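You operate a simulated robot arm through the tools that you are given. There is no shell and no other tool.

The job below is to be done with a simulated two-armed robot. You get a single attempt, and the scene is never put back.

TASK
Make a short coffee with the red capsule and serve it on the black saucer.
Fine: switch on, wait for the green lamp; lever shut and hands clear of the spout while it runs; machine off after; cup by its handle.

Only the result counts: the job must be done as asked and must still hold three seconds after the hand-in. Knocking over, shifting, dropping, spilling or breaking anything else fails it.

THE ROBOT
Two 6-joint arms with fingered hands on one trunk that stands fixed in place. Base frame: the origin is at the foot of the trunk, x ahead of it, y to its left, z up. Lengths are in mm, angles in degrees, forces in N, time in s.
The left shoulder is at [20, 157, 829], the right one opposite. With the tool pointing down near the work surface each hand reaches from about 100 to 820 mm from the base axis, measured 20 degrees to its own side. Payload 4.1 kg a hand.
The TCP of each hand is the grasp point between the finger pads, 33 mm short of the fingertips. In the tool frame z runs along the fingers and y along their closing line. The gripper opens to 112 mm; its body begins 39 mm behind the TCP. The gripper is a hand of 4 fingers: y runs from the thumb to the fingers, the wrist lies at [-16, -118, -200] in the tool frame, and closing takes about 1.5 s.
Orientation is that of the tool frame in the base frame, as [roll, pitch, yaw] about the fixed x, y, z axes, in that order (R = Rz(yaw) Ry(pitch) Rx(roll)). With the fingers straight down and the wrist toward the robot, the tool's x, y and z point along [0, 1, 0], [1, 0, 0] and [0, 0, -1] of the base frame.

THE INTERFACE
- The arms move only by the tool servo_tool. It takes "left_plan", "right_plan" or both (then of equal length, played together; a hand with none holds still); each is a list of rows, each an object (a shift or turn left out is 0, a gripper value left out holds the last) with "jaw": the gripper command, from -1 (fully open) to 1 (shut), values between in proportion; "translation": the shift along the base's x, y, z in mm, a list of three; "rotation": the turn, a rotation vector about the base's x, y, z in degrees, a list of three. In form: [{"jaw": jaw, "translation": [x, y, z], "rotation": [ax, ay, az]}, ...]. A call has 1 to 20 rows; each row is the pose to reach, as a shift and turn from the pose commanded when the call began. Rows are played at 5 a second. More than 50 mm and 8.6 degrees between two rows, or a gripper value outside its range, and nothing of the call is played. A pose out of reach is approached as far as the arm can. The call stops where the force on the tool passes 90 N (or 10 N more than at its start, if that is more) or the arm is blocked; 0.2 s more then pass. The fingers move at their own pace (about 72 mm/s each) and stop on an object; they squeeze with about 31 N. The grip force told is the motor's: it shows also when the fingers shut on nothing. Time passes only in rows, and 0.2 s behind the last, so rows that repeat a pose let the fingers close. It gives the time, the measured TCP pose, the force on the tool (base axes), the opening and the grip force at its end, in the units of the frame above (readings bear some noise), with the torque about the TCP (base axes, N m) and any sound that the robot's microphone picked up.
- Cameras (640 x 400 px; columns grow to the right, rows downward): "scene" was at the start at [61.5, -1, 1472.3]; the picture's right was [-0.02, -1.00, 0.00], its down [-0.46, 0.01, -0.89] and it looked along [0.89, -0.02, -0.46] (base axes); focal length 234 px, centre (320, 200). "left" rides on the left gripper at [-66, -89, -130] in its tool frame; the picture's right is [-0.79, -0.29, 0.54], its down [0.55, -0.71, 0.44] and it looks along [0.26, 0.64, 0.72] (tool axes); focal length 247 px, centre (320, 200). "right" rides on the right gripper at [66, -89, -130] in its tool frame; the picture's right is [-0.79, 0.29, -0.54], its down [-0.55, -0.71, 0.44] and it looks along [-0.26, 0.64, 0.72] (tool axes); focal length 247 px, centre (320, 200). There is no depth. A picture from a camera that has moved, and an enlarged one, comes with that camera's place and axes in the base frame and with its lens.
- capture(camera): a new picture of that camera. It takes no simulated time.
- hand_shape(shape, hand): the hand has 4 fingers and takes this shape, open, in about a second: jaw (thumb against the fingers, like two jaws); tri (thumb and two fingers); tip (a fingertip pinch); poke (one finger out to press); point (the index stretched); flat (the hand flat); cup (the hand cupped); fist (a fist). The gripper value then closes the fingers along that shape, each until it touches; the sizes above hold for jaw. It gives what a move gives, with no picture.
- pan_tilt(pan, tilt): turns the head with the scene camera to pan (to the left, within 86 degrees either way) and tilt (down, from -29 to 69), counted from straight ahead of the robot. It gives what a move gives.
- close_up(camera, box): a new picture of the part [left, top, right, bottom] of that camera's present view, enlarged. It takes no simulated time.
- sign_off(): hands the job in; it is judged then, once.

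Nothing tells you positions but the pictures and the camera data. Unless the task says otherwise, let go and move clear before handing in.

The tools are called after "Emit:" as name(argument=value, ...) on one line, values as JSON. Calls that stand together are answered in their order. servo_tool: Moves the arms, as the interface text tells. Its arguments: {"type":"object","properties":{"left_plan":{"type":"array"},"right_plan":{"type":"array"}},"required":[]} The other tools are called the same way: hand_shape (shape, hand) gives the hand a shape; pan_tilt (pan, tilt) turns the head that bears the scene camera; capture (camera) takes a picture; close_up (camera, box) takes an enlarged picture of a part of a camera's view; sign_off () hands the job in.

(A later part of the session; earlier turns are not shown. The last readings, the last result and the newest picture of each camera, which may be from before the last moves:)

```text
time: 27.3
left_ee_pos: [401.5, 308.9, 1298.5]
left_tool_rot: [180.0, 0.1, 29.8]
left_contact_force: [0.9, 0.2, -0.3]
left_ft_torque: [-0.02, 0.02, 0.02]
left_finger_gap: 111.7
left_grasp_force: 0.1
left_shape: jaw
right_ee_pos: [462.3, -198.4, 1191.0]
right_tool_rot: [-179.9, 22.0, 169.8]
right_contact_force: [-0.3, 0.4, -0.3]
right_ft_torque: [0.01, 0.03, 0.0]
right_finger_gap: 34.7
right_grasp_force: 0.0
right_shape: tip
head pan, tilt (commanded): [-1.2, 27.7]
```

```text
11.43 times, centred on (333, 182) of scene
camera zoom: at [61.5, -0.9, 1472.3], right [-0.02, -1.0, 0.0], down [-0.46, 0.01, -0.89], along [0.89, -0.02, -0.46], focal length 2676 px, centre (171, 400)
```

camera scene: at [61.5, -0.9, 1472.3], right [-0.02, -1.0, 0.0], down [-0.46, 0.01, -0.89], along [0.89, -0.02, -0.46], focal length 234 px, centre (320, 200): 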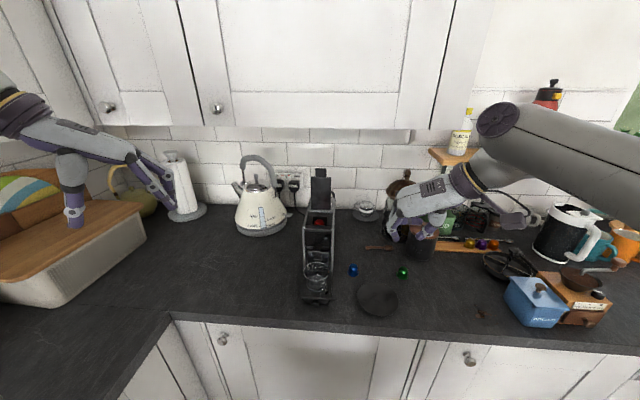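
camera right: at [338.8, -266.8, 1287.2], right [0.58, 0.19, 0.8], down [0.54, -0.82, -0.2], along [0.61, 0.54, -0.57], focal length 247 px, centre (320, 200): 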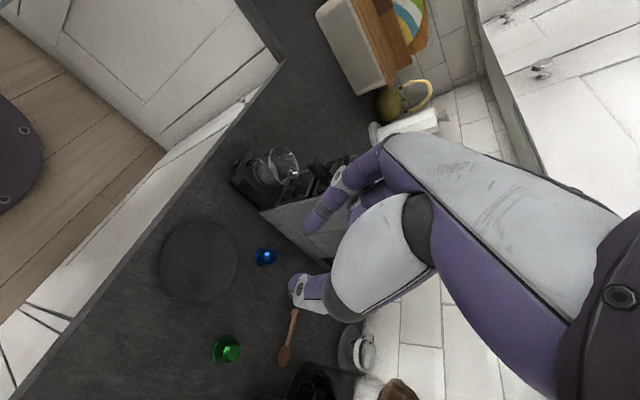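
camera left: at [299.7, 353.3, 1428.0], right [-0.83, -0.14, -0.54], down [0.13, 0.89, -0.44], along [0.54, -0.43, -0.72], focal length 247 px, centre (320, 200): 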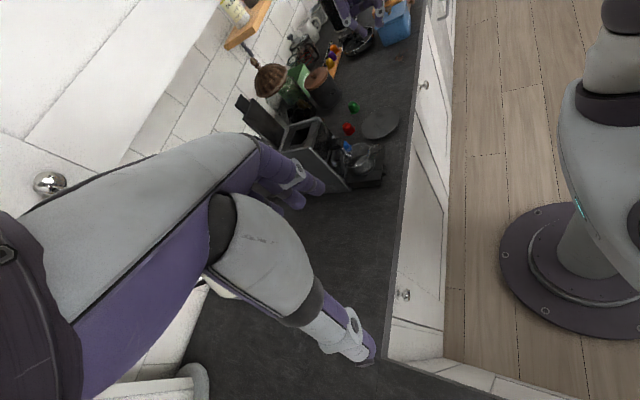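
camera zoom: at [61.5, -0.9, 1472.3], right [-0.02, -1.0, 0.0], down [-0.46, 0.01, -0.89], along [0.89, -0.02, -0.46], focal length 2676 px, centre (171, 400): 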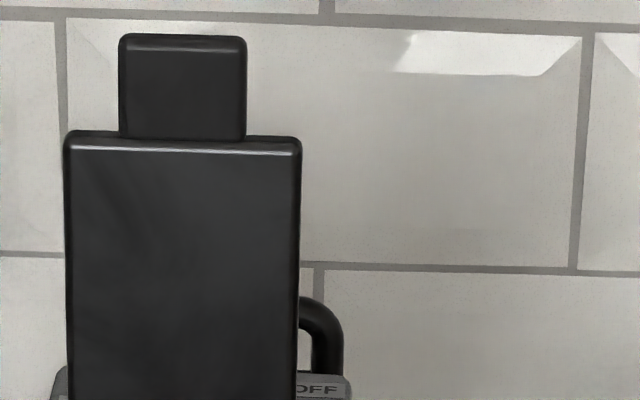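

Both wall switches show red, so they are on. Next is closing the lid by hooking it from behind, and I'll put the right hand in the pointing shape to learn where its fingertip is.

Emit:
hand_shape(hand="right", shape="point")

Emit:
capture(camera="right")

Emit:
close_up(camera="scene", box=[380, 150, 500, 280])

Emit:
close_up(camera="left", box=[300, 0, 430, 110])

```text
time: 28.2
left_ee_pos: [402.4, 309.4, 1299.0]
left_tool_rot: [-179.9, -0.1, 29.8]
left_contact_force: [-0.3, -0.3, 0.2]
left_ft_torque: [-0.01, 0.0, 0.02]
left_finger_gap: 111.7
left_grasp_force: 0.0
left_shape: jaw
right_ee_pos: [462.1, -198.0, 1190.9]
right_tool_rot: [-179.9, 22.0, 169.9]
right_contact_force: [0.0, 0.5, 0.1]
right_ft_torque: [0.0, 0.01, 0.01]
right_finger_gap: 105.7
right_grasp_force: 0.1
right_shape: point
head pan, tilt (commanded): [-1.2, 27.7]
```

```text
taken
camera right: at [339.0, -266.4, 1287.2], right [0.58, 0.19, 0.8], down [0.54, -0.82, -0.2], along [0.61, 0.54, -0.57], focal length 247 px, centre (320, 200)
```

right: 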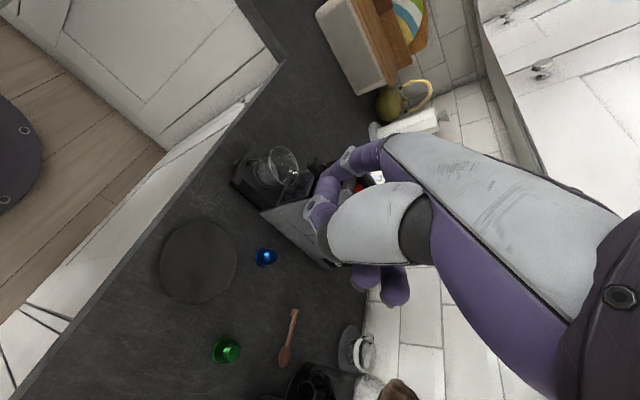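

```text
3.08 times, centred on (440, 215) of scene
camera zoom: at [61.5, -1.0, 1472.3], right [-0.02, -1.0, 0.0], down [-0.46, 0.01, -0.89], along [0.89, -0.02, -0.46], focal length 720 px, centre (-49, 154)
```

zoom: 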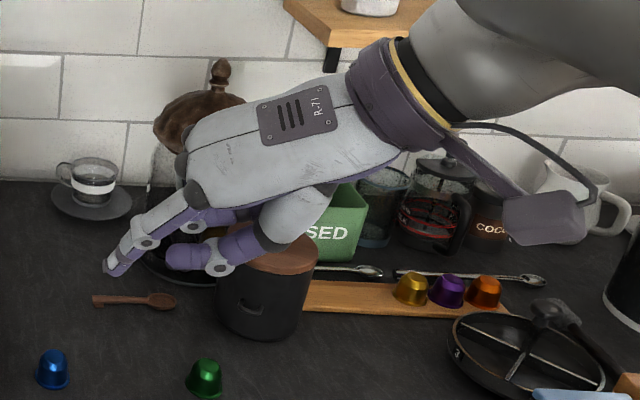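

```text
3.64 times, centred on (365, 55) of left
camera zoom: at [300.4, 352.9, 1428.0], right [-0.83, -0.15, -0.54], down [0.13, 0.89, -0.44], along [0.54, -0.43, -0.72], focal length 898 px, centre (156, 727)
```

zoom: 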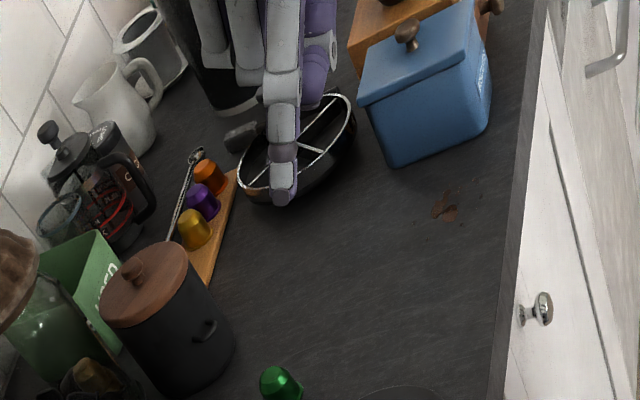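

I'll enlarge the view of the pointing hand to see how thumb and fingers lie.

Emit:
close_up(camera="right", box=[270, 120, 440, 320])

Emit:
close_up(camera="scene", box=[390, 190, 460, 250])

Emit:
close_up(camera="left", box=[350, 0, 420, 70])

```text
2.00 times, centred on (355, 220) of right
camera zoom: at [339.0, -266.4, 1287.2], right [0.58, 0.19, 0.8], down [0.54, -0.82, -0.2], along [0.61, 0.54, -0.57], focal length 494 px, centre (250, 160)
```

zoom: 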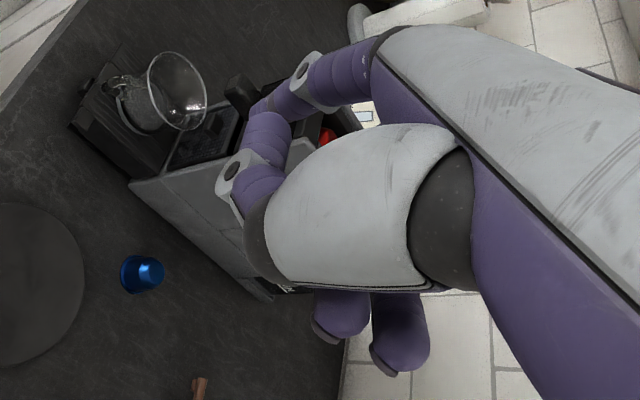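

```text
6.67 times, centred on (425, 220) of scene
camera zoom: at [61.5, -1.0, 1472.3], right [-0.02, -1.0, 0.0], down [-0.46, 0.01, -0.89], along [0.89, -0.02, -0.46], focal length 1561 px, centre (-380, 67)
```

zoom: 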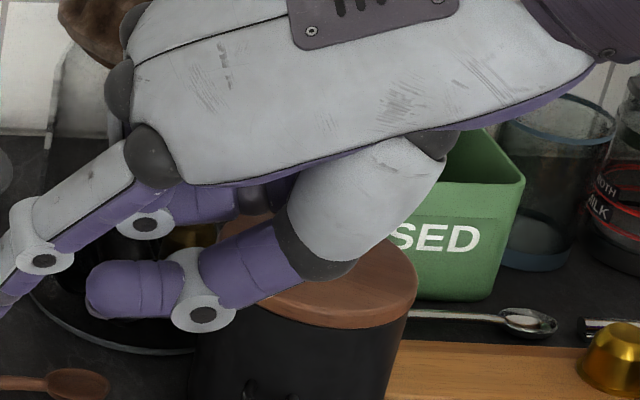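

```text
5.71 times, centred on (385, 35) of left
camera zoom: at [300.4, 352.9, 1428.0], right [-0.83, -0.15, -0.54], down [0.13, 0.89, -0.44], along [0.54, -0.43, -0.72], focal length 1411 px, centre (-51, 1143)
```

zoom: 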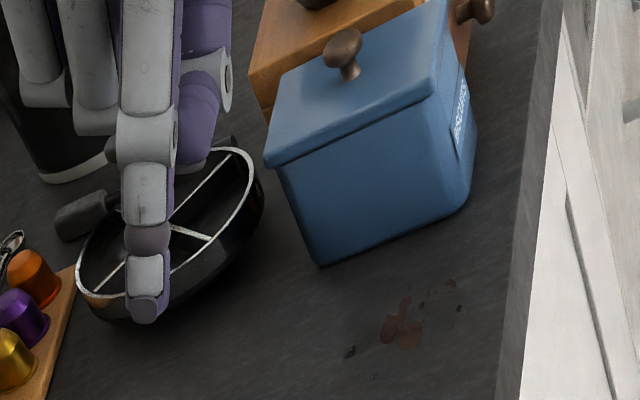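

The index is stretched and the thumb folds across. I'll check whether the flat shape gives a simpler pusher.

Emit:
hand_shape(hand="right", shape="flat")

Emit:
close_up(camera="right", box=[250, 100, 450, 320])

Emit:
close_up(camera="scene", box=[380, 150, 500, 280])

Emit:
close_up(camera="left", box=[330, 0, 440, 100])

```text
time: 29.1
left_ee_pos: [402.4, 308.8, 1299.1]
left_tool_rot: [-179.9, 0.1, 29.8]
left_contact_force: [-0.2, 0.1, 0.6]
left_ft_torque: [-0.03, -0.01, -0.02]
left_finger_gap: 111.8
left_grasp_force: 0.0
left_shape: jaw
right_ee_pos: [462.7, -199.3, 1191.5]
right_tool_rot: [-179.8, 22.0, 169.9]
right_contact_force: [0.3, 1.0, 0.1]
right_ft_torque: [0.0, 0.0, 0.03]
right_finger_gap: 105.7
right_grasp_force: 0.1
right_shape: flat
head pan, tilt (commanded): [-1.2, 27.7]
```

```text
1.82 times, centred on (350, 210) of right
camera zoom: at [338.9, -266.4, 1287.2], right [0.58, 0.19, 0.8], down [0.54, -0.82, -0.2], along [0.61, 0.54, -0.57], focal length 449 px, centre (266, 182)
```

zoom: 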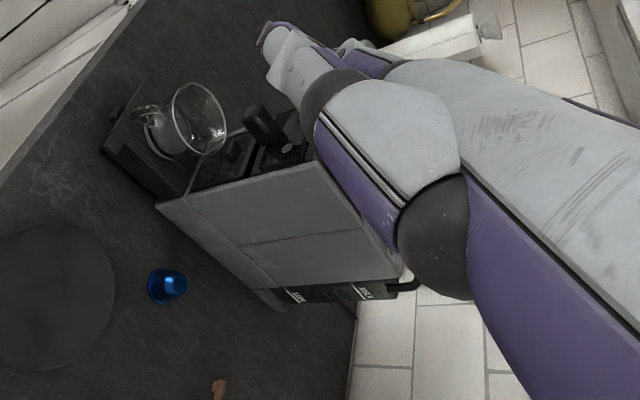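

```text
3.08 times, centred on (440, 215) of scene
camera zoom: at [61.5, -1.0, 1472.3], right [-0.02, -1.0, 0.0], down [-0.46, 0.01, -0.89], along [0.89, -0.02, -0.46], focal length 720 px, centre (-49, 154)
```

zoom: 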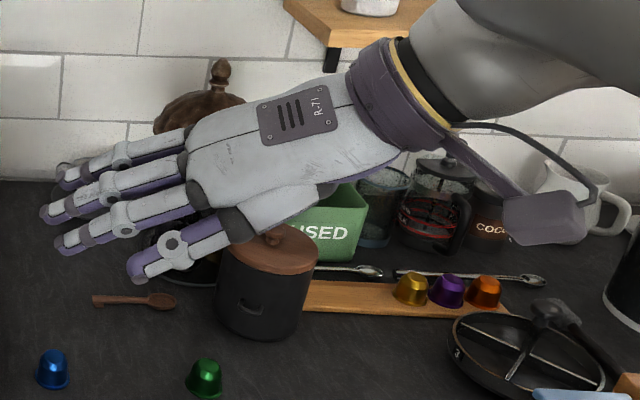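

```text
4.00 times, centred on (385, 50) of left
camera zoom: at [300.4, 352.9, 1428.0], right [-0.83, -0.15, -0.54], down [0.13, 0.89, -0.44], along [0.54, -0.43, -0.72], focal length 988 px, centre (60, 800)
```

zoom: 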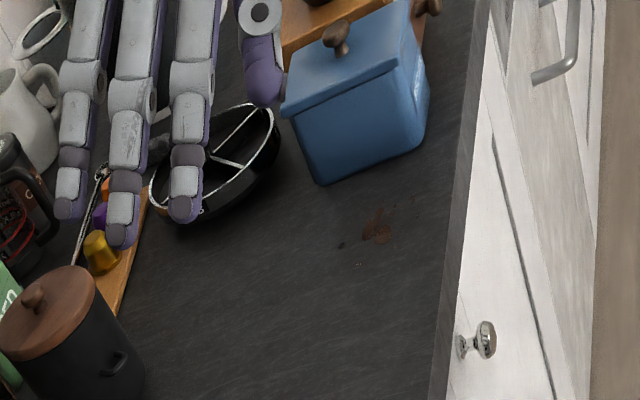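

The flat hand would need more reach than the arm has. The jaw shape tilted 45° forward can hook its fingers behind the lid's tab with the wrist well within reach. I'll set that up in free space above the machine front.

Emit:
hand_shape(hand="right", shape="jaw")

Emit:
servo_tool(right_plan=[{"jaw": -1, "translation": [-15, 10, 25], "rotation": [4.29, -2, -6]}, {"translation": [-25, 20, 50], "rotation": [8.58, -4, -12]}, {"translation": [-25, 35, 75], "rotation": [12.87, -6, -18]}, {"translation": [-20, 50, 95], "rotation": [17.16, -8, -24]}, {"translation": [-10, 70, 105], "rotation": [21.45, -10, -30]}, {"translation": [5, 90, 105], "rotation": [25.75, -12, -36]}, {"translation": [20, 110, 105], "rotation": [30.04, -14, -42]}, {"translation": [35, 130, 105], "rotation": [34.33, -16, -48]}, {"translation": [50, 150, 105], "rotation": [38.6, -18, -54]}, {"translation": [65, 170, 105], "rotation": [42.9, -20, -60]}, {"translation": [80, 189, 105], "rotation": [47.2, -22, -66]}, {"translation": [80, 189, 105], "rotation": [47.2, -22, -66]}])

Emit:
capture(camera="right")

Emit:
capture(camera="scene")

Emit:
close_up(camera="left", box=[200, 40, 400, 190])

```text
time: 30.0
left_ee_pos: [401.3, 308.6, 1298.9]
left_tool_rot: [-180.0, 0.0, 29.8]
left_contact_force: [-0.6, 0.1, -0.1]
left_ft_torque: [-0.01, -0.02, 0.0]
left_finger_gap: 111.6
left_grasp_force: 0.1
left_shape: jaw
right_ee_pos: [461.3, -198.0, 1191.6]
right_tool_rot: [-179.9, 22.0, 169.7]
right_contact_force: [0.6, -0.2, 0.5]
right_ft_torque: [0.01, 0.01, 0.0]
right_finger_gap: 111.8
right_grasp_force: 0.0
right_shape: jaw
head pan, tilt (commanded): [-1.2, 27.7]
```

```text
time: 32.6
left_ee_pos: [401.4, 309.6, 1298.3]
left_tool_rot: [180.0, 0.0, 29.9]
left_contact_force: [0.1, -0.5, 0.7]
left_ft_torque: [0.04, 0.0, -0.01]
left_finger_gap: 111.9
left_grasp_force: 0.0
left_shape: jaw
right_ee_pos: [546.0, -10.8, 1296.4]
right_tool_rot: [135.0, 0.0, 90.0]
right_contact_force: [-0.1, 0.5, 0.6]
right_ft_torque: [-0.03, -0.02, -0.01]
right_finger_gap: 111.7
right_grasp_force: 0.1
right_shape: jaw
head pan, tilt (commanded): [-1.2, 27.7]
```

```text
taken
camera right: at [389.8, 54.6, 1325.1], right [-0.18, -0.79, 0.58], down [-0.19, -0.55, -0.81], along [0.96, -0.26, -0.06], focal length 247 px, centre (320, 200)
```

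right: 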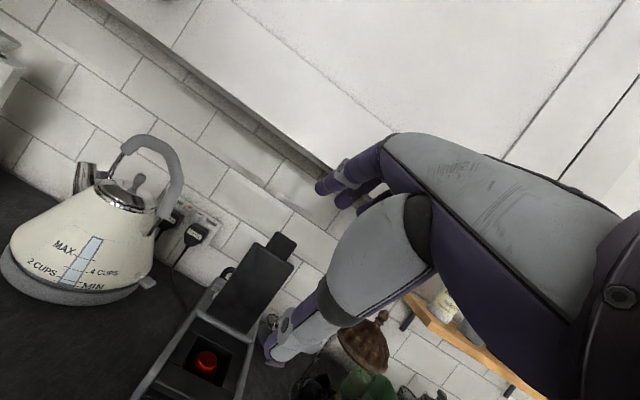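

```text
taken
camera scene: at [61.4, -1.1, 1472.3], right [-0.02, -1.0, 0.0], down [-0.46, 0.01, -0.89], along [0.89, -0.02, -0.46], focal length 234 px, centre (320, 200)
```

scene: 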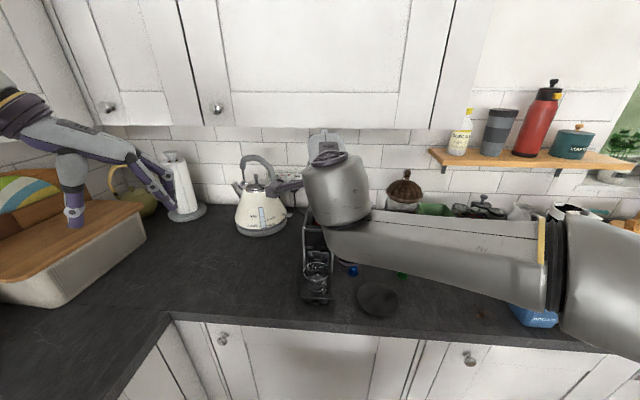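

```text
2.67 times, centred on (300, 115) of left
camera zoom: at [300.3, 352.8, 1428.1], right [-0.83, -0.15, -0.54], down [0.13, 0.89, -0.44], along [0.54, -0.43, -0.72], focal length 659 px, centre (373, 427)
```

zoom: 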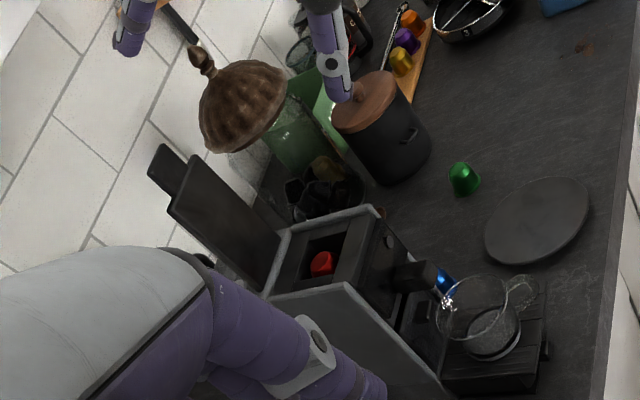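

The hand is tilted 45° as planned. I'll move forward above the lid so the fingers pass over and behind it, with the thumb staying in front, and check before lowering.

Emit:
servo_tool(right_plan=[{"jaw": -1, "translation": [30, 0, 5]}, {"translation": [60, 0, 5]}, {"translation": [90, 0, 5]}, {"translation": [114, 0, 5]}, {"translation": [114, 0, -20]}, {"translation": [114, 0, -35]}, {"translation": [114, 0, -35]}])

Emit:
capture(camera="right")

Emit:
close_up(camera="left", box=[200, 40, 400, 190])

Emit:
close_up(camera="scene", box=[270, 110, 400, 220])

```text
time: 34.2
left_ee_pos: [403.6, 308.5, 1297.7]
left_tool_rot: [-180.0, 0.1, 29.8]
left_contact_force: [-0.5, 0.0, 0.4]
left_ft_torque: [-0.02, 0.0, 0.01]
left_finger_gap: 111.9
left_grasp_force: 0.0
left_shape: jaw
right_ee_pos: [658.1, -7.9, 1262.8]
right_tool_rot: [135.1, 0.1, 90.0]
right_contact_force: [-0.4, 0.4, 0.0]
right_ft_torque: [0.0, 0.0, -0.04]
right_finger_gap: 111.9
right_grasp_force: 0.1
right_shape: jaw
head pan, tilt (commanded): [-1.2, 27.7]
```

```text
taken
camera right: at [502.6, 57.2, 1290.2], right [-0.18, -0.79, 0.58], down [-0.19, -0.55, -0.81], along [0.96, -0.26, -0.06], focal length 247 px, centre (320, 200)
```

right: 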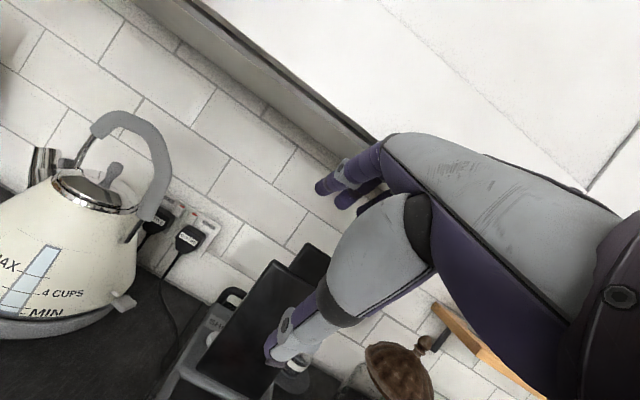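

```text
2.67 times, centred on (300, 115) of left
camera zoom: at [300.3, 352.9, 1428.0], right [-0.83, -0.15, -0.54], down [0.13, 0.89, -0.44], along [0.54, -0.43, -0.72], focal length 659 px, centre (373, 427)
```

zoom: 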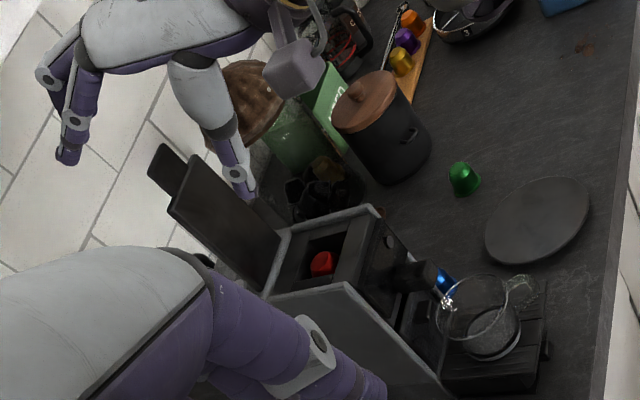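

```text
3.64 times, centred on (335, 165) of scene
camera zoom: at [61.5, -1.0, 1472.3], right [-0.02, -1.0, 0.0], down [-0.46, 0.01, -0.89], along [0.89, -0.02, -0.46], focal length 852 px, centre (266, 327)
```

zoom: 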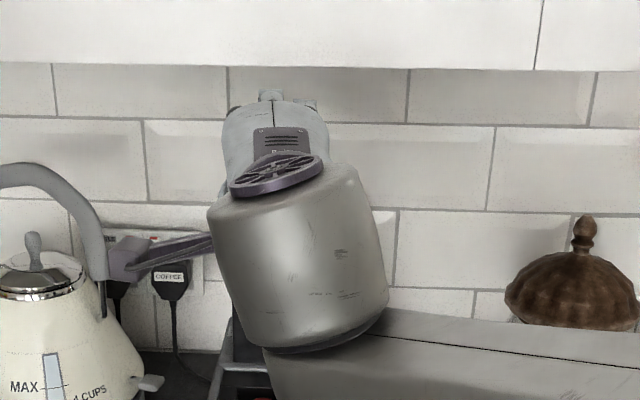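

My model of the finger and lid positions matches the left view well. I'll lower the fingers behind the tab and pull it forward gently to about 45°.

Emit:
servo_tool(right_plan=[{"jaw": -1, "translation": [0, 0, -22]}, {"translation": [0, 0, -44]}, {"translation": [0, 0, -44]}])

Emit:
close_up(camera="left", box=[200, 60, 340, 170])

Emit:
capture(camera="right")

```text
time: 35.0
left_ee_pos: [401.2, 309.6, 1297.8]
left_tool_rot: [-180.0, 0.0, 29.7]
left_contact_force: [-0.9, -1.0, -0.3]
left_ft_torque: [-0.01, 0.02, 0.02]
left_finger_gap: 111.9
left_grasp_force: 0.0
left_shape: jaw
right_ee_pos: [656.7, -8.2, 1218.1]
right_tool_rot: [134.9, 0.1, 90.1]
right_contact_force: [1.9, 0.4, -1.0]
right_ft_torque: [-0.01, 0.02, 0.01]
right_finger_gap: 111.9
right_grasp_force: 0.0
right_shape: jaw
head pan, tilt (commanded): [-1.2, 27.7]
```

```text
3.64 times, centred on (270, 115) of left
camera zoom: at [300.3, 352.9, 1428.0], right [-0.83, -0.15, -0.54], down [0.13, 0.89, -0.44], along [0.54, -0.43, -0.72], focal length 898 px, centre (502, 509)
```

zoom: 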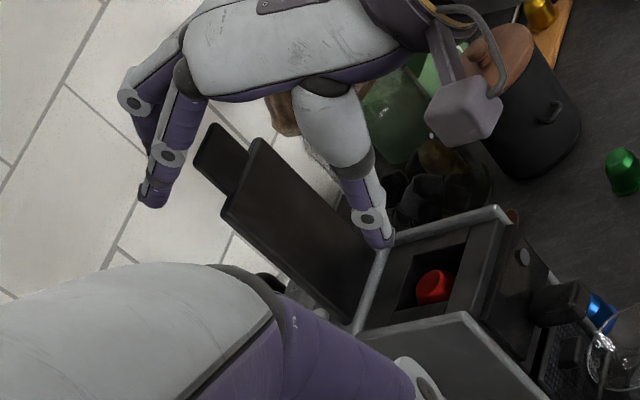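

```text
taken
camera right: at [502.0, 57.0, 1246.5], right [-0.18, -0.79, 0.58], down [-0.19, -0.55, -0.81], along [0.96, -0.26, -0.06], focal length 247 px, centre (320, 200)
```

right: 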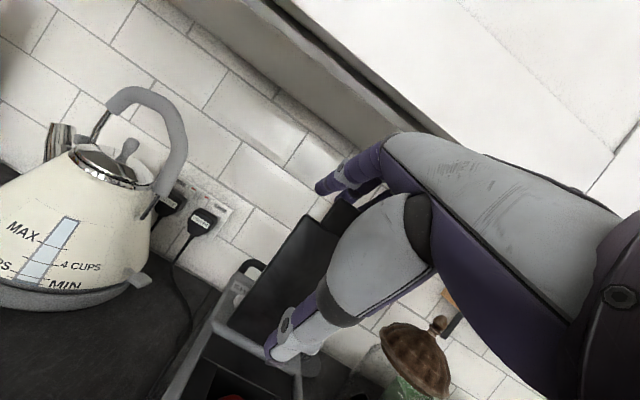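

The fingers are behind the tab and the thumb is clear in front. I'm now pulling the lid forward along its arc to roughly half-way.

Emit:
servo_tool(right_plan=[{"jaw": -1, "translation": [-12, 0, 0]}, {"translation": [-24, 0, 1]}, {"translation": [-36, 0, 2]}, {"translation": [-48, 1, 0]}, {"translation": [-60, 2, -2]}, {"translation": [-74, 3, -6]}, {"translation": [-88, 4, -12]}, {"translation": [-102, 5, -21]}, {"translation": [-102, 5, -21]}])

Emit:
close_up(camera="left", box=[200, 60, 360, 180])

Emit:
capture(camera="right")

```text
time: 37.0
left_ee_pos: [401.4, 309.9, 1299.0]
left_tool_rot: [179.9, 0.0, 29.9]
left_contact_force: [0.1, 0.7, 0.6]
left_ft_torque: [0.01, 0.04, -0.02]
left_finger_gap: 111.6
left_grasp_force: 0.0
left_shape: jaw
right_ee_pos: [557.2, -3.8, 1195.4]
right_tool_rot: [135.1, 0.0, 90.1]
right_contact_force: [0.2, -0.3, -0.5]
right_ft_torque: [-0.01, 0.04, -0.04]
right_finger_gap: 111.9
right_grasp_force: 0.2
right_shape: jaw
head pan, tilt (commanded): [-1.2, 27.7]
```

```text
3.33 times, centred on (280, 120) of left
camera zoom: at [300.4, 352.9, 1428.0], right [-0.83, -0.15, -0.54], down [0.13, 0.89, -0.44], along [0.54, -0.43, -0.72], focal length 823 px, centre (453, 467)
```

zoom: 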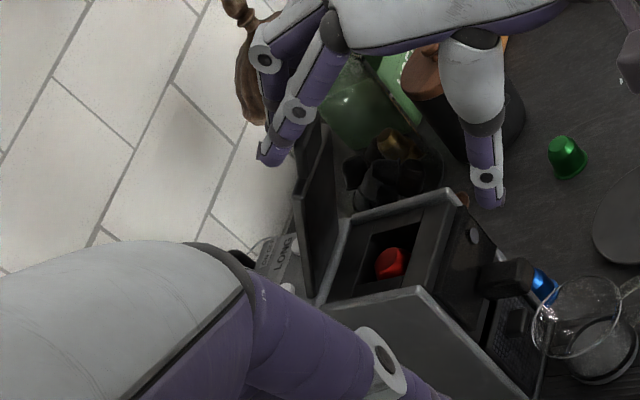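

```text
taken
camera right: at [402.1, 60.4, 1224.6], right [-0.18, -0.79, 0.58], down [-0.19, -0.55, -0.81], along [0.96, -0.26, -0.06], focal length 247 px, centre (320, 200)
```

right: 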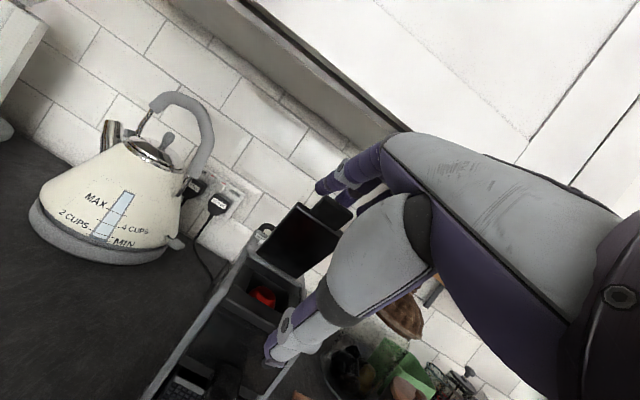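

The lid is coming forward freely, about 35-40° so far. I'll continue the arc down toward closed.

Emit:
servo_tool(right_plan=[{"jaw": -1, "translation": [-10, 1, -8]}, {"translation": [-19, 1, -19]}, {"translation": [-26, 2, -32]}, {"translation": [-32, 2, -46]}, {"translation": [-37, 3, -58]}, {"translation": [-37, 3, -58]}])

Emit:
close_up(camera="left", box=[220, 60, 400, 200])

Emit:
capture(camera="right")

```text
time: 38.4
left_ee_pos: [400.6, 309.6, 1299.3]
left_tool_rot: [-180.0, 0.0, 29.8]
left_contact_force: [0.0, 0.4, -0.8]
left_ft_torque: [-0.02, -0.02, 0.02]
left_finger_gap: 111.8
left_grasp_force: 0.0
left_shape: jaw
right_ee_pos: [518.3, -1.1, 1139.6]
right_tool_rot: [135.1, 0.0, 90.1]
right_contact_force: [-0.6, -0.1, -0.4]
right_ft_torque: [0.02, -0.01, 0.0]
right_finger_gap: 111.9
right_grasp_force: 0.0
right_shape: jaw
head pan, tilt (commanded): [-1.2, 27.7]
```

```text
2.86 times, centred on (310, 130) of left
camera zoom: at [300.4, 352.9, 1428.0], right [-0.83, -0.15, -0.54], down [0.13, 0.89, -0.44], along [0.54, -0.43, -0.72], focal length 706 px, centre (349, 400)
```

zoom: 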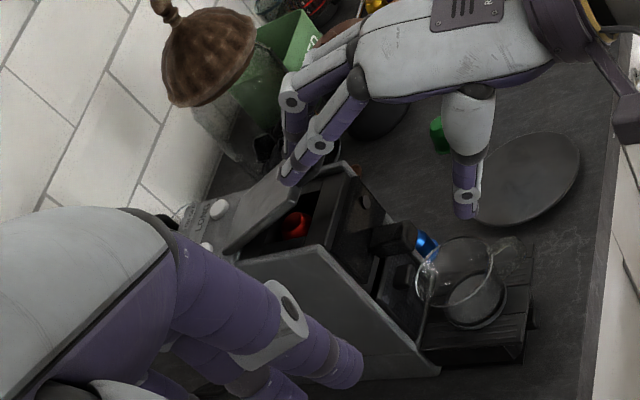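

```text
taken
camera right: at [363.3, 64.0, 1167.3], right [-0.18, -0.79, 0.58], down [-0.19, -0.55, -0.81], along [0.96, -0.26, -0.06], focal length 247 px, centre (320, 200)
```

right: 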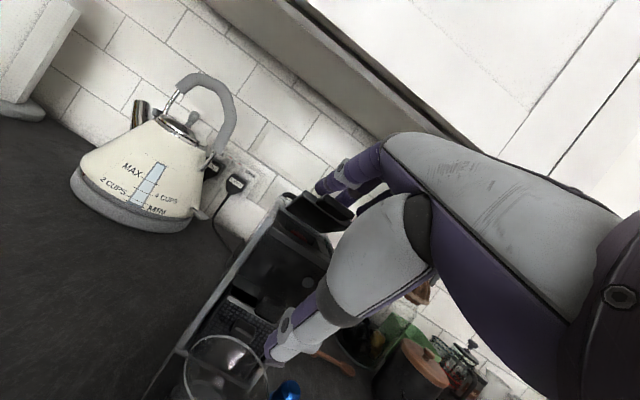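

The lid is well past half-way, at roughly 65-70°. I'll push it down further in small steps while checking force.

Emit:
servo_tool(right_plan=[{"jaw": -1, "translation": [-2, 0, -8]}, {"translation": [-3, 0, -15]}, {"translation": [-4, 0, -21]}, {"translation": [-4, 0, -21]}])

Emit:
close_up(camera="left", box=[240, 90, 380, 200])

Emit:
capture(camera="right")

```text
time: 39.4
left_ee_pos: [401.4, 308.6, 1299.3]
left_tool_rot: [179.9, 0.0, 29.8]
left_contact_force: [-0.4, -0.1, -0.4]
left_ft_torque: [0.0, 0.0, -0.05]
left_finger_gap: 111.8
left_grasp_force: 0.1
left_shape: jaw
right_ee_pos: [514.1, 0.0, 1117.6]
right_tool_rot: [135.1, 0.1, 90.0]
right_contact_force: [0.2, 0.6, 0.5]
right_ft_torque: [-0.01, 0.02, 0.0]
right_finger_gap: 112.0
right_grasp_force: 0.1
right_shape: jaw
head pan, tilt (commanded): [-1.2, 27.7]
```

```text
3.64 times, centred on (310, 145) of left
camera zoom: at [300.4, 352.9, 1428.0], right [-0.83, -0.15, -0.54], down [0.13, 0.89, -0.44], along [0.54, -0.43, -0.72], focal length 898 px, centre (356, 400)
```

zoom: 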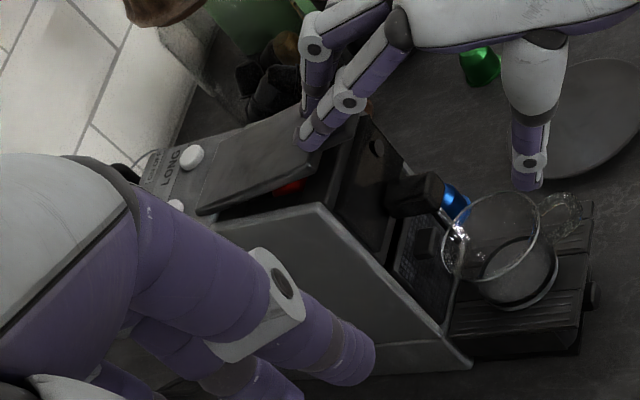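

```text
taken
camera right: at [359.5, 64.3, 1146.2], right [-0.18, -0.79, 0.58], down [-0.2, -0.55, -0.81], along [0.96, -0.26, -0.06], focal length 247 px, centre (320, 200)
```

right: 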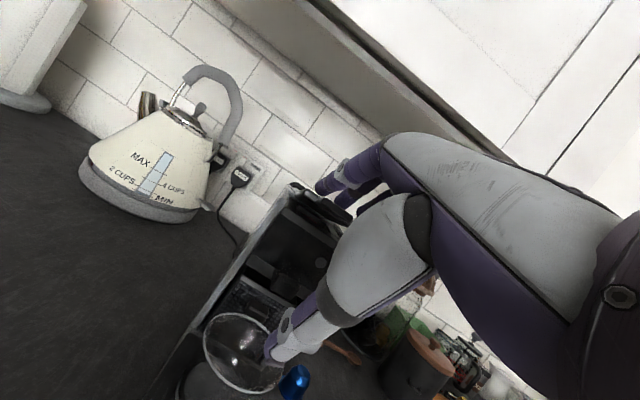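

It's nearly flat now, and the LONG button at the rear has become visible. I'll press the last bit down.

Emit:
servo_tool(right_plan=[{"jaw": -1, "translation": [1, 0, -5]}, {"translation": [2, 0, -9]}, {"translation": [2, 0, -12]}, {"translation": [2, 0, -12]}])

Emit:
close_up(camera="left", box=[240, 90, 380, 200])

Emit:
close_up(camera="right", box=[170, 150, 370, 400])

```text
time: 40.4
left_ee_pos: [400.4, 309.3, 1298.1]
left_tool_rot: [179.9, 0.0, 29.9]
left_contact_force: [0.1, -0.5, -0.3]
left_ft_torque: [-0.01, -0.02, 0.01]
left_finger_gap: 111.7
left_grasp_force: 0.1
left_shape: jaw
right_ee_pos: [518.0, -0.5, 1104.2]
right_tool_rot: [135.1, 0.1, 89.9]
right_contact_force: [0.4, 0.6, -0.2]
right_ft_torque: [-0.03, -0.01, 0.03]
right_finger_gap: 111.8
right_grasp_force: 0.0
right_shape: jaw
head pan, tilt (commanded): [-1.2, 27.7]
```

```text
3.64 times, centred on (310, 145) of left
camera zoom: at [300.4, 352.9, 1428.0], right [-0.83, -0.15, -0.54], down [0.13, 0.89, -0.44], along [0.54, -0.43, -0.72], focal length 898 px, centre (356, 400)
```

zoom: 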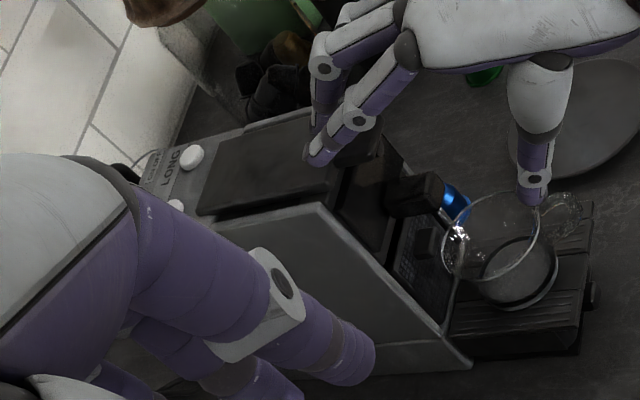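

```text
1.60 times, centred on (270, 275) of right
camera zoom: at [362.0, 64.5, 1133.3], right [-0.18, -0.79, 0.58], down [-0.19, -0.55, -0.81], along [0.96, -0.26, -0.06], focal length 395 px, centre (400, 80)
```

zoom: 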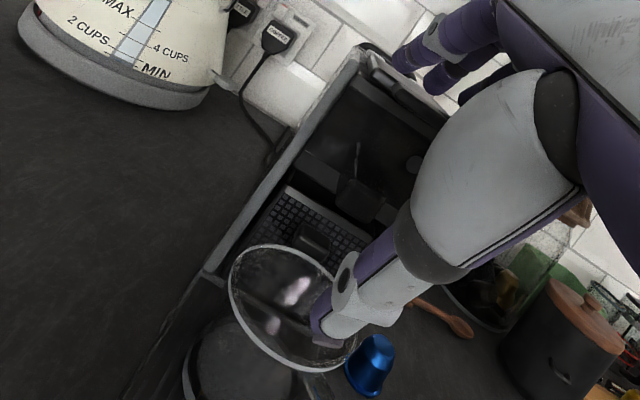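

The lid looks flat between the rails. I'll press a few more millimetres to feel for the end stop.

Emit:
servo_tool(right_plan=[{"jaw": -1, "translation": [0, 0, -3]}, {"translation": [0, 0, -6]}, {"translation": [0, 0, -6]}])

Emit:
close_up(camera="left", box=[240, 90, 380, 200])

```text
time: 41.2
left_ee_pos: [401.6, 308.9, 1298.8]
left_tool_rot: [180.0, 0.0, 29.8]
left_contact_force: [-0.4, 0.2, 0.6]
left_ft_torque: [-0.01, 0.02, -0.03]
left_finger_gap: 111.7
left_grasp_force: 0.1
left_shape: jaw
right_ee_pos: [516.6, -1.6, 1100.0]
right_tool_rot: [135.1, 0.1, 90.0]
right_contact_force: [0.5, -0.2, -0.2]
right_ft_torque: [0.01, -0.03, -0.04]
right_finger_gap: 111.8
right_grasp_force: 0.1
right_shape: jaw
head pan, tilt (commanded): [-1.2, 27.7]
```

```text
3.64 times, centred on (310, 145) of left
camera zoom: at [300.4, 352.9, 1428.0], right [-0.83, -0.15, -0.54], down [0.13, 0.89, -0.44], along [0.54, -0.43, -0.72], focal length 898 px, centre (356, 400)
```

zoom: 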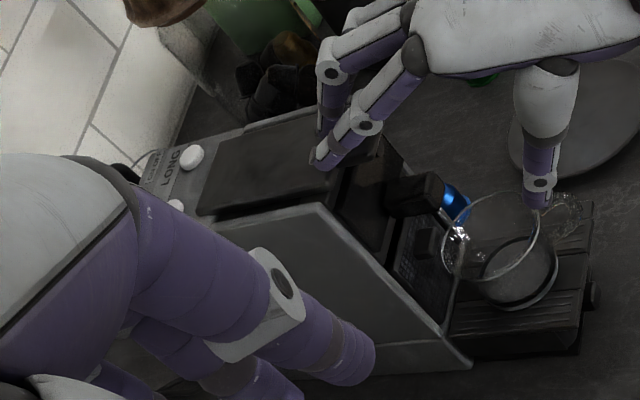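

The lid now sits flush. I'll back the hand off up and toward the robot, and inspect with the scene camera.

Emit:
servo_tool(right_plan=[{"jaw": -1, "translation": [-5, 0, 30]}, {"translation": [-20, -10, 65]}, {"translation": [-45, -35, 95]}, {"translation": [-70, -70, 115]}, {"translation": [-80, -110, 120]}, {"translation": [-85, -150, 120]}, {"translation": [-85, -190, 120]}, {"translation": [-85, -220, 120]}, {"translation": [-85, -220, 120]}])

Emit:
close_up(camera="scene", box=[280, 160, 360, 310])

Emit:
close_up(camera="scene", box=[295, 180, 345, 240])

Emit:
close_up(camera="left", box=[240, 90, 380, 200])

Emit:
capture(camera="right")

```text
time: 43.2
left_ee_pos: [401.3, 308.8, 1299.6]
left_tool_rot: [180.0, 0.0, 29.8]
left_contact_force: [0.6, 0.1, -1.1]
left_ft_torque: [-0.01, -0.05, 0.04]
left_finger_gap: 111.7
left_grasp_force: 0.0
left_shape: jaw
right_ee_pos: [430.7, -220.0, 1220.7]
right_tool_rot: [135.0, 0.0, 90.0]
right_contact_force: [1.2, 0.7, -0.3]
right_ft_torque: [-0.03, -0.01, -0.01]
right_finger_gap: 112.0
right_grasp_force: 0.0
right_shape: jaw
head pan, tilt (commanded): [-1.2, 27.7]
```

```text
2.67 times, centred on (320, 235) of scene
camera zoom: at [61.5, -1.0, 1472.3], right [-0.02, -1.0, 0.0], down [-0.46, 0.01, -0.89], along [0.89, -0.02, -0.46], focal length 624 px, centre (320, 107)
```

zoom: 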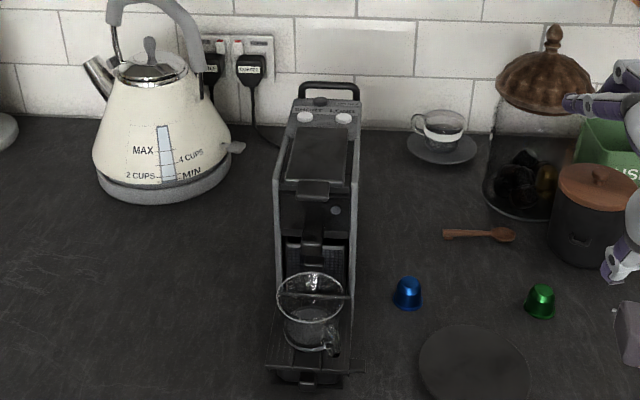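

```text
6.67 times, centred on (320, 210) of scene
camera zoom: at [61.5, -1.0, 1472.3], right [-0.02, -1.0, 0.0], down [-0.46, 0.01, -0.89], along [0.89, -0.02, -0.46], focal length 1561 px, centre (320, 133)
```

zoom: 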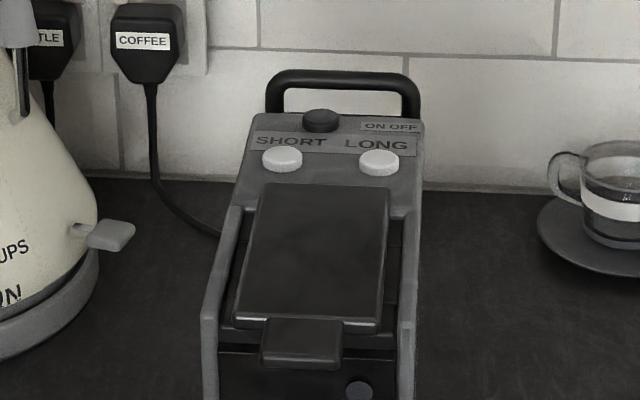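

```text
3.64 times, centred on (310, 145) of left
camera zoom: at [300.4, 352.9, 1428.0], right [-0.83, -0.15, -0.54], down [0.13, 0.89, -0.44], along [0.54, -0.43, -0.72], focal length 898 px, centre (356, 400)
```

zoom: 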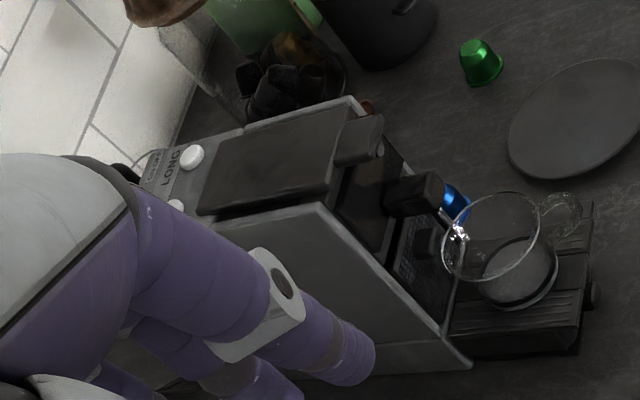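

```text
taken
camera right: at [275.5, -156.1, 1248.8], right [-0.18, -0.79, 0.58], down [-0.2, -0.55, -0.81], along [0.96, -0.26, -0.06], focal length 247 px, centre (320, 200)
```

right: 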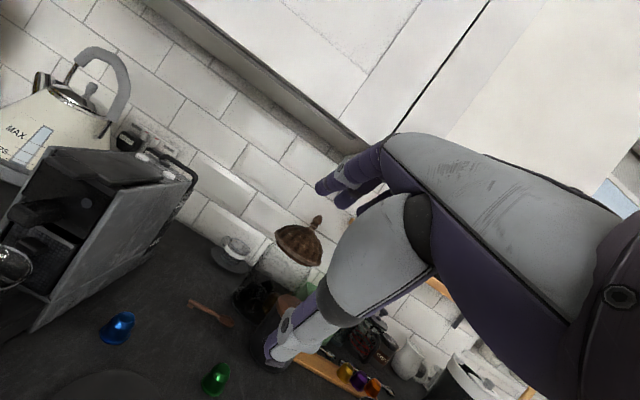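

The controls are now visible: SHORT at rear left, LONG at rear right, and a black ON/OFF button behind them. The front lamp is still grey. I'll verify that the lid is truly shut and locate the buttons precisely.

Emit:
close_up(camera="right", box=[0, 120, 220, 340])

Emit:
close_up(camera="scene", box=[300, 185, 345, 215])

Emit:
close_up(camera="scene", box=[295, 205, 345, 245])

Emit:
close_up(camera="left", box=[265, 100, 345, 170])

```text
1.82 times, centred on (110, 230) of right
camera zoom: at [275.5, -156.1, 1248.8], right [-0.18, -0.79, 0.58], down [-0.2, -0.55, -0.81], along [0.96, -0.26, -0.06], focal length 449 px, centre (702, 146)
```

zoom: 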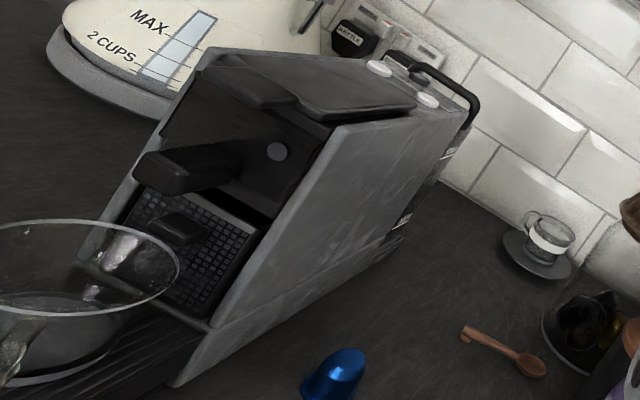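

```text
13.33 times, centred on (322, 200) of scene
camera zoom: at [61.5, -1.0, 1472.3], right [-0.02, -1.0, 0.0], down [-0.46, 0.01, -0.89], along [0.89, -0.02, -0.46], focal length 3122 px, centre (287, 200)
```

zoom: 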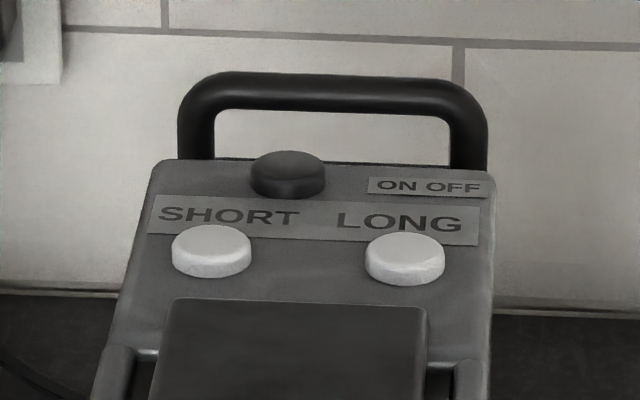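

```text
10.00 times, centred on (320, 225) of scene
camera zoom: at [61.5, -1.0, 1472.3], right [-0.02, -1.0, 0.0], down [-0.46, 0.01, -0.89], along [0.89, -0.02, -0.46], focal length 2342 px, centre (320, -50)
```

zoom: 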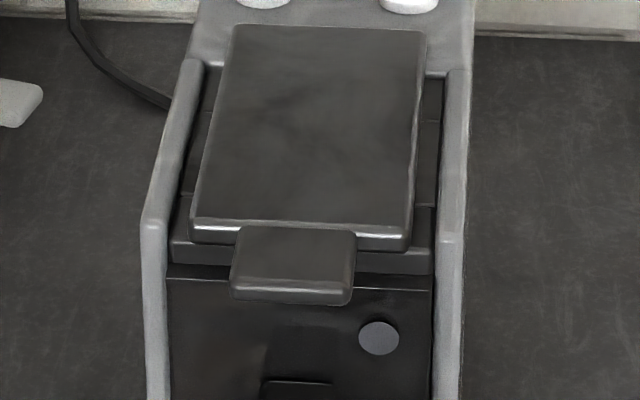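

```text
5.71 times, centred on (305, 135) of left
camera zoom: at [300.4, 352.9, 1428.0], right [-0.83, -0.15, -0.54], down [0.13, 0.89, -0.44], along [0.54, -0.43, -0.72], focal length 1411 px, centre (406, 571)
```

zoom: 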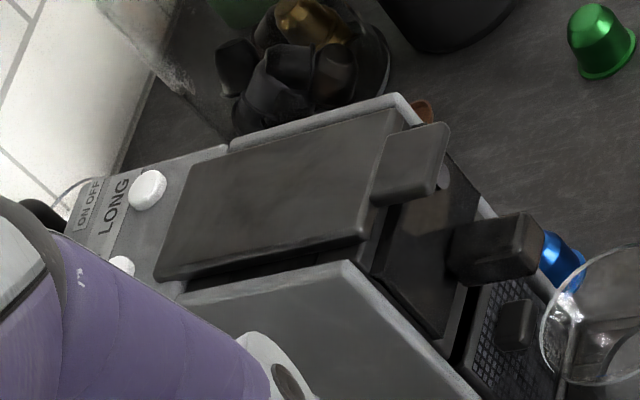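

The lid lies flat between the rails and the lever is shut. By triangulation I take SHORT to be at (715,3,1118), LONG at (708,-43,1119) and ON/OFF at (752,-15,1119). I'll form the poke shape and measure its fingertip.

Emit:
hand_shape(hand="right", shape="poke")

Emit:
capture(camera="right")

Emit:
capture(camera="scene")

Emit:
close_up(camera="left", box=[300, 0, 460, 130])

```text
time: 44.1
left_ee_pos: [401.4, 308.7, 1298.6]
left_tool_rot: [-180.0, 0.0, 29.9]
left_contact_force: [-0.3, 0.2, -0.1]
left_ft_torque: [-0.01, 0.04, 0.02]
left_finger_gap: 111.7
left_grasp_force: 0.0
left_shape: jaw
right_ee_pos: [430.9, -220.7, 1219.2]
right_tool_rot: [135.0, 0.0, 90.0]
right_contact_force: [-0.1, 0.2, 0.3]
right_ft_torque: [-0.01, 0.01, 0.02]
right_finger_gap: 0.2
right_grasp_force: 0.0
right_shape: poke
head pan, tilt (commanded): [-1.2, 27.7]
```

```text
taken
camera right: at [275.6, -155.8, 1248.8], right [-0.18, -0.79, 0.58], down [-0.19, -0.55, -0.81], along [0.96, -0.26, -0.06], focal length 247 px, centre (320, 200)
```

right: 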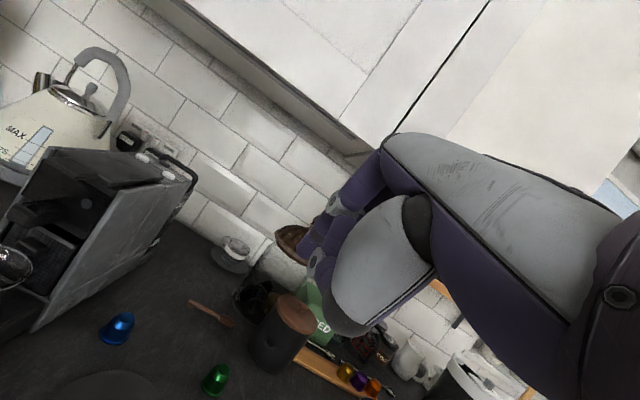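

```text
taken
camera scene: at [61.5, -1.0, 1472.3], right [-0.02, -1.0, 0.0], down [-0.46, 0.01, -0.89], along [0.89, -0.02, -0.46], focal length 234 px, centre (320, 200)
```

scene: 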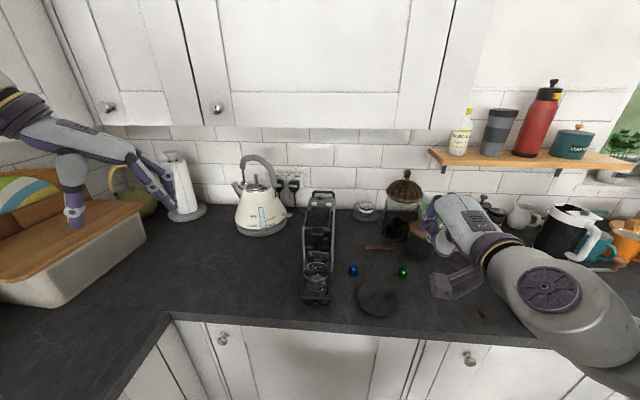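

```text
3.08 times, centred on (380, 65) of left
camera zoom: at [300.4, 352.9, 1428.0], right [-0.83, -0.15, -0.54], down [0.13, 0.89, -0.44], along [0.54, -0.43, -0.72], focal length 760 px, centre (135, 615)
```

zoom: 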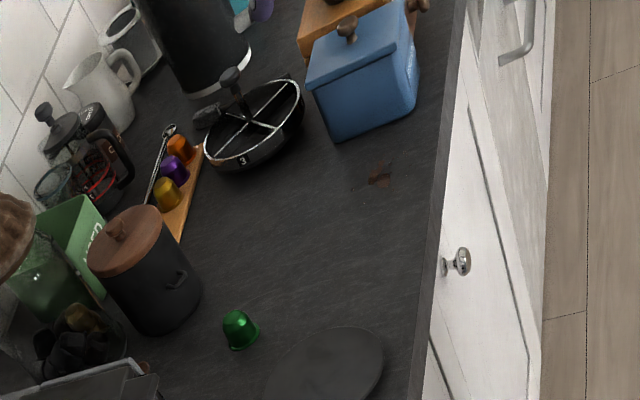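

I need a closer look at the poke finger.

Emit:
close_up(camera="right", box=[260, 150, 440, 330])

Emit:
close_up(camera="scene", box=[400, 170, 520, 310])

```text
2.22 times, centred on (350, 240) of right
camera zoom: at [275.6, -155.8, 1248.8], right [-0.18, -0.79, 0.58], down [-0.19, -0.55, -0.81], along [0.96, -0.26, -0.06], focal length 549 px, centre (253, 111)
```

zoom: 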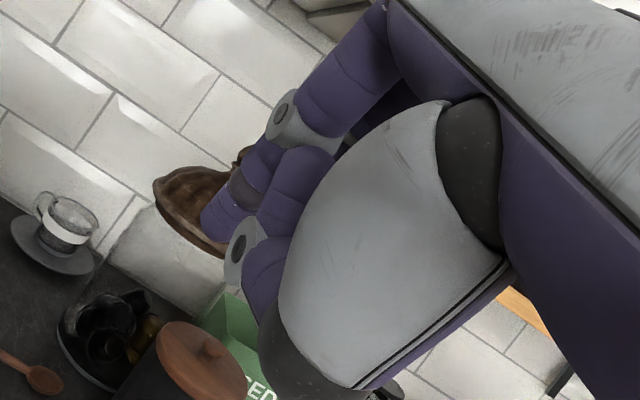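

```text
2.86 times, centred on (460, 240) of scene
camera zoom: at [61.5, -1.0, 1472.3], right [-0.02, -1.0, 0.0], down [-0.46, 0.01, -0.89], along [0.89, -0.02, -0.46], focal length 669 px, centre (-80, 86)
```

zoom: 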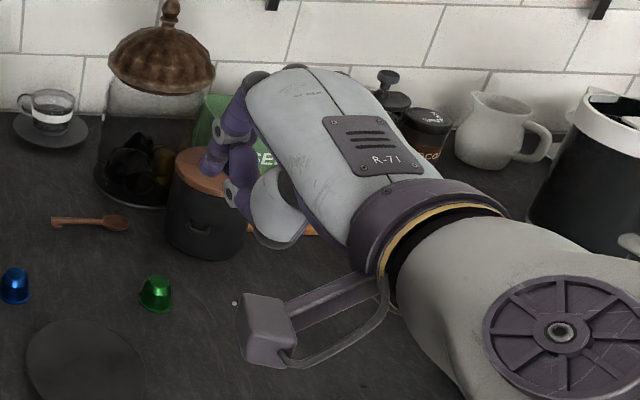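

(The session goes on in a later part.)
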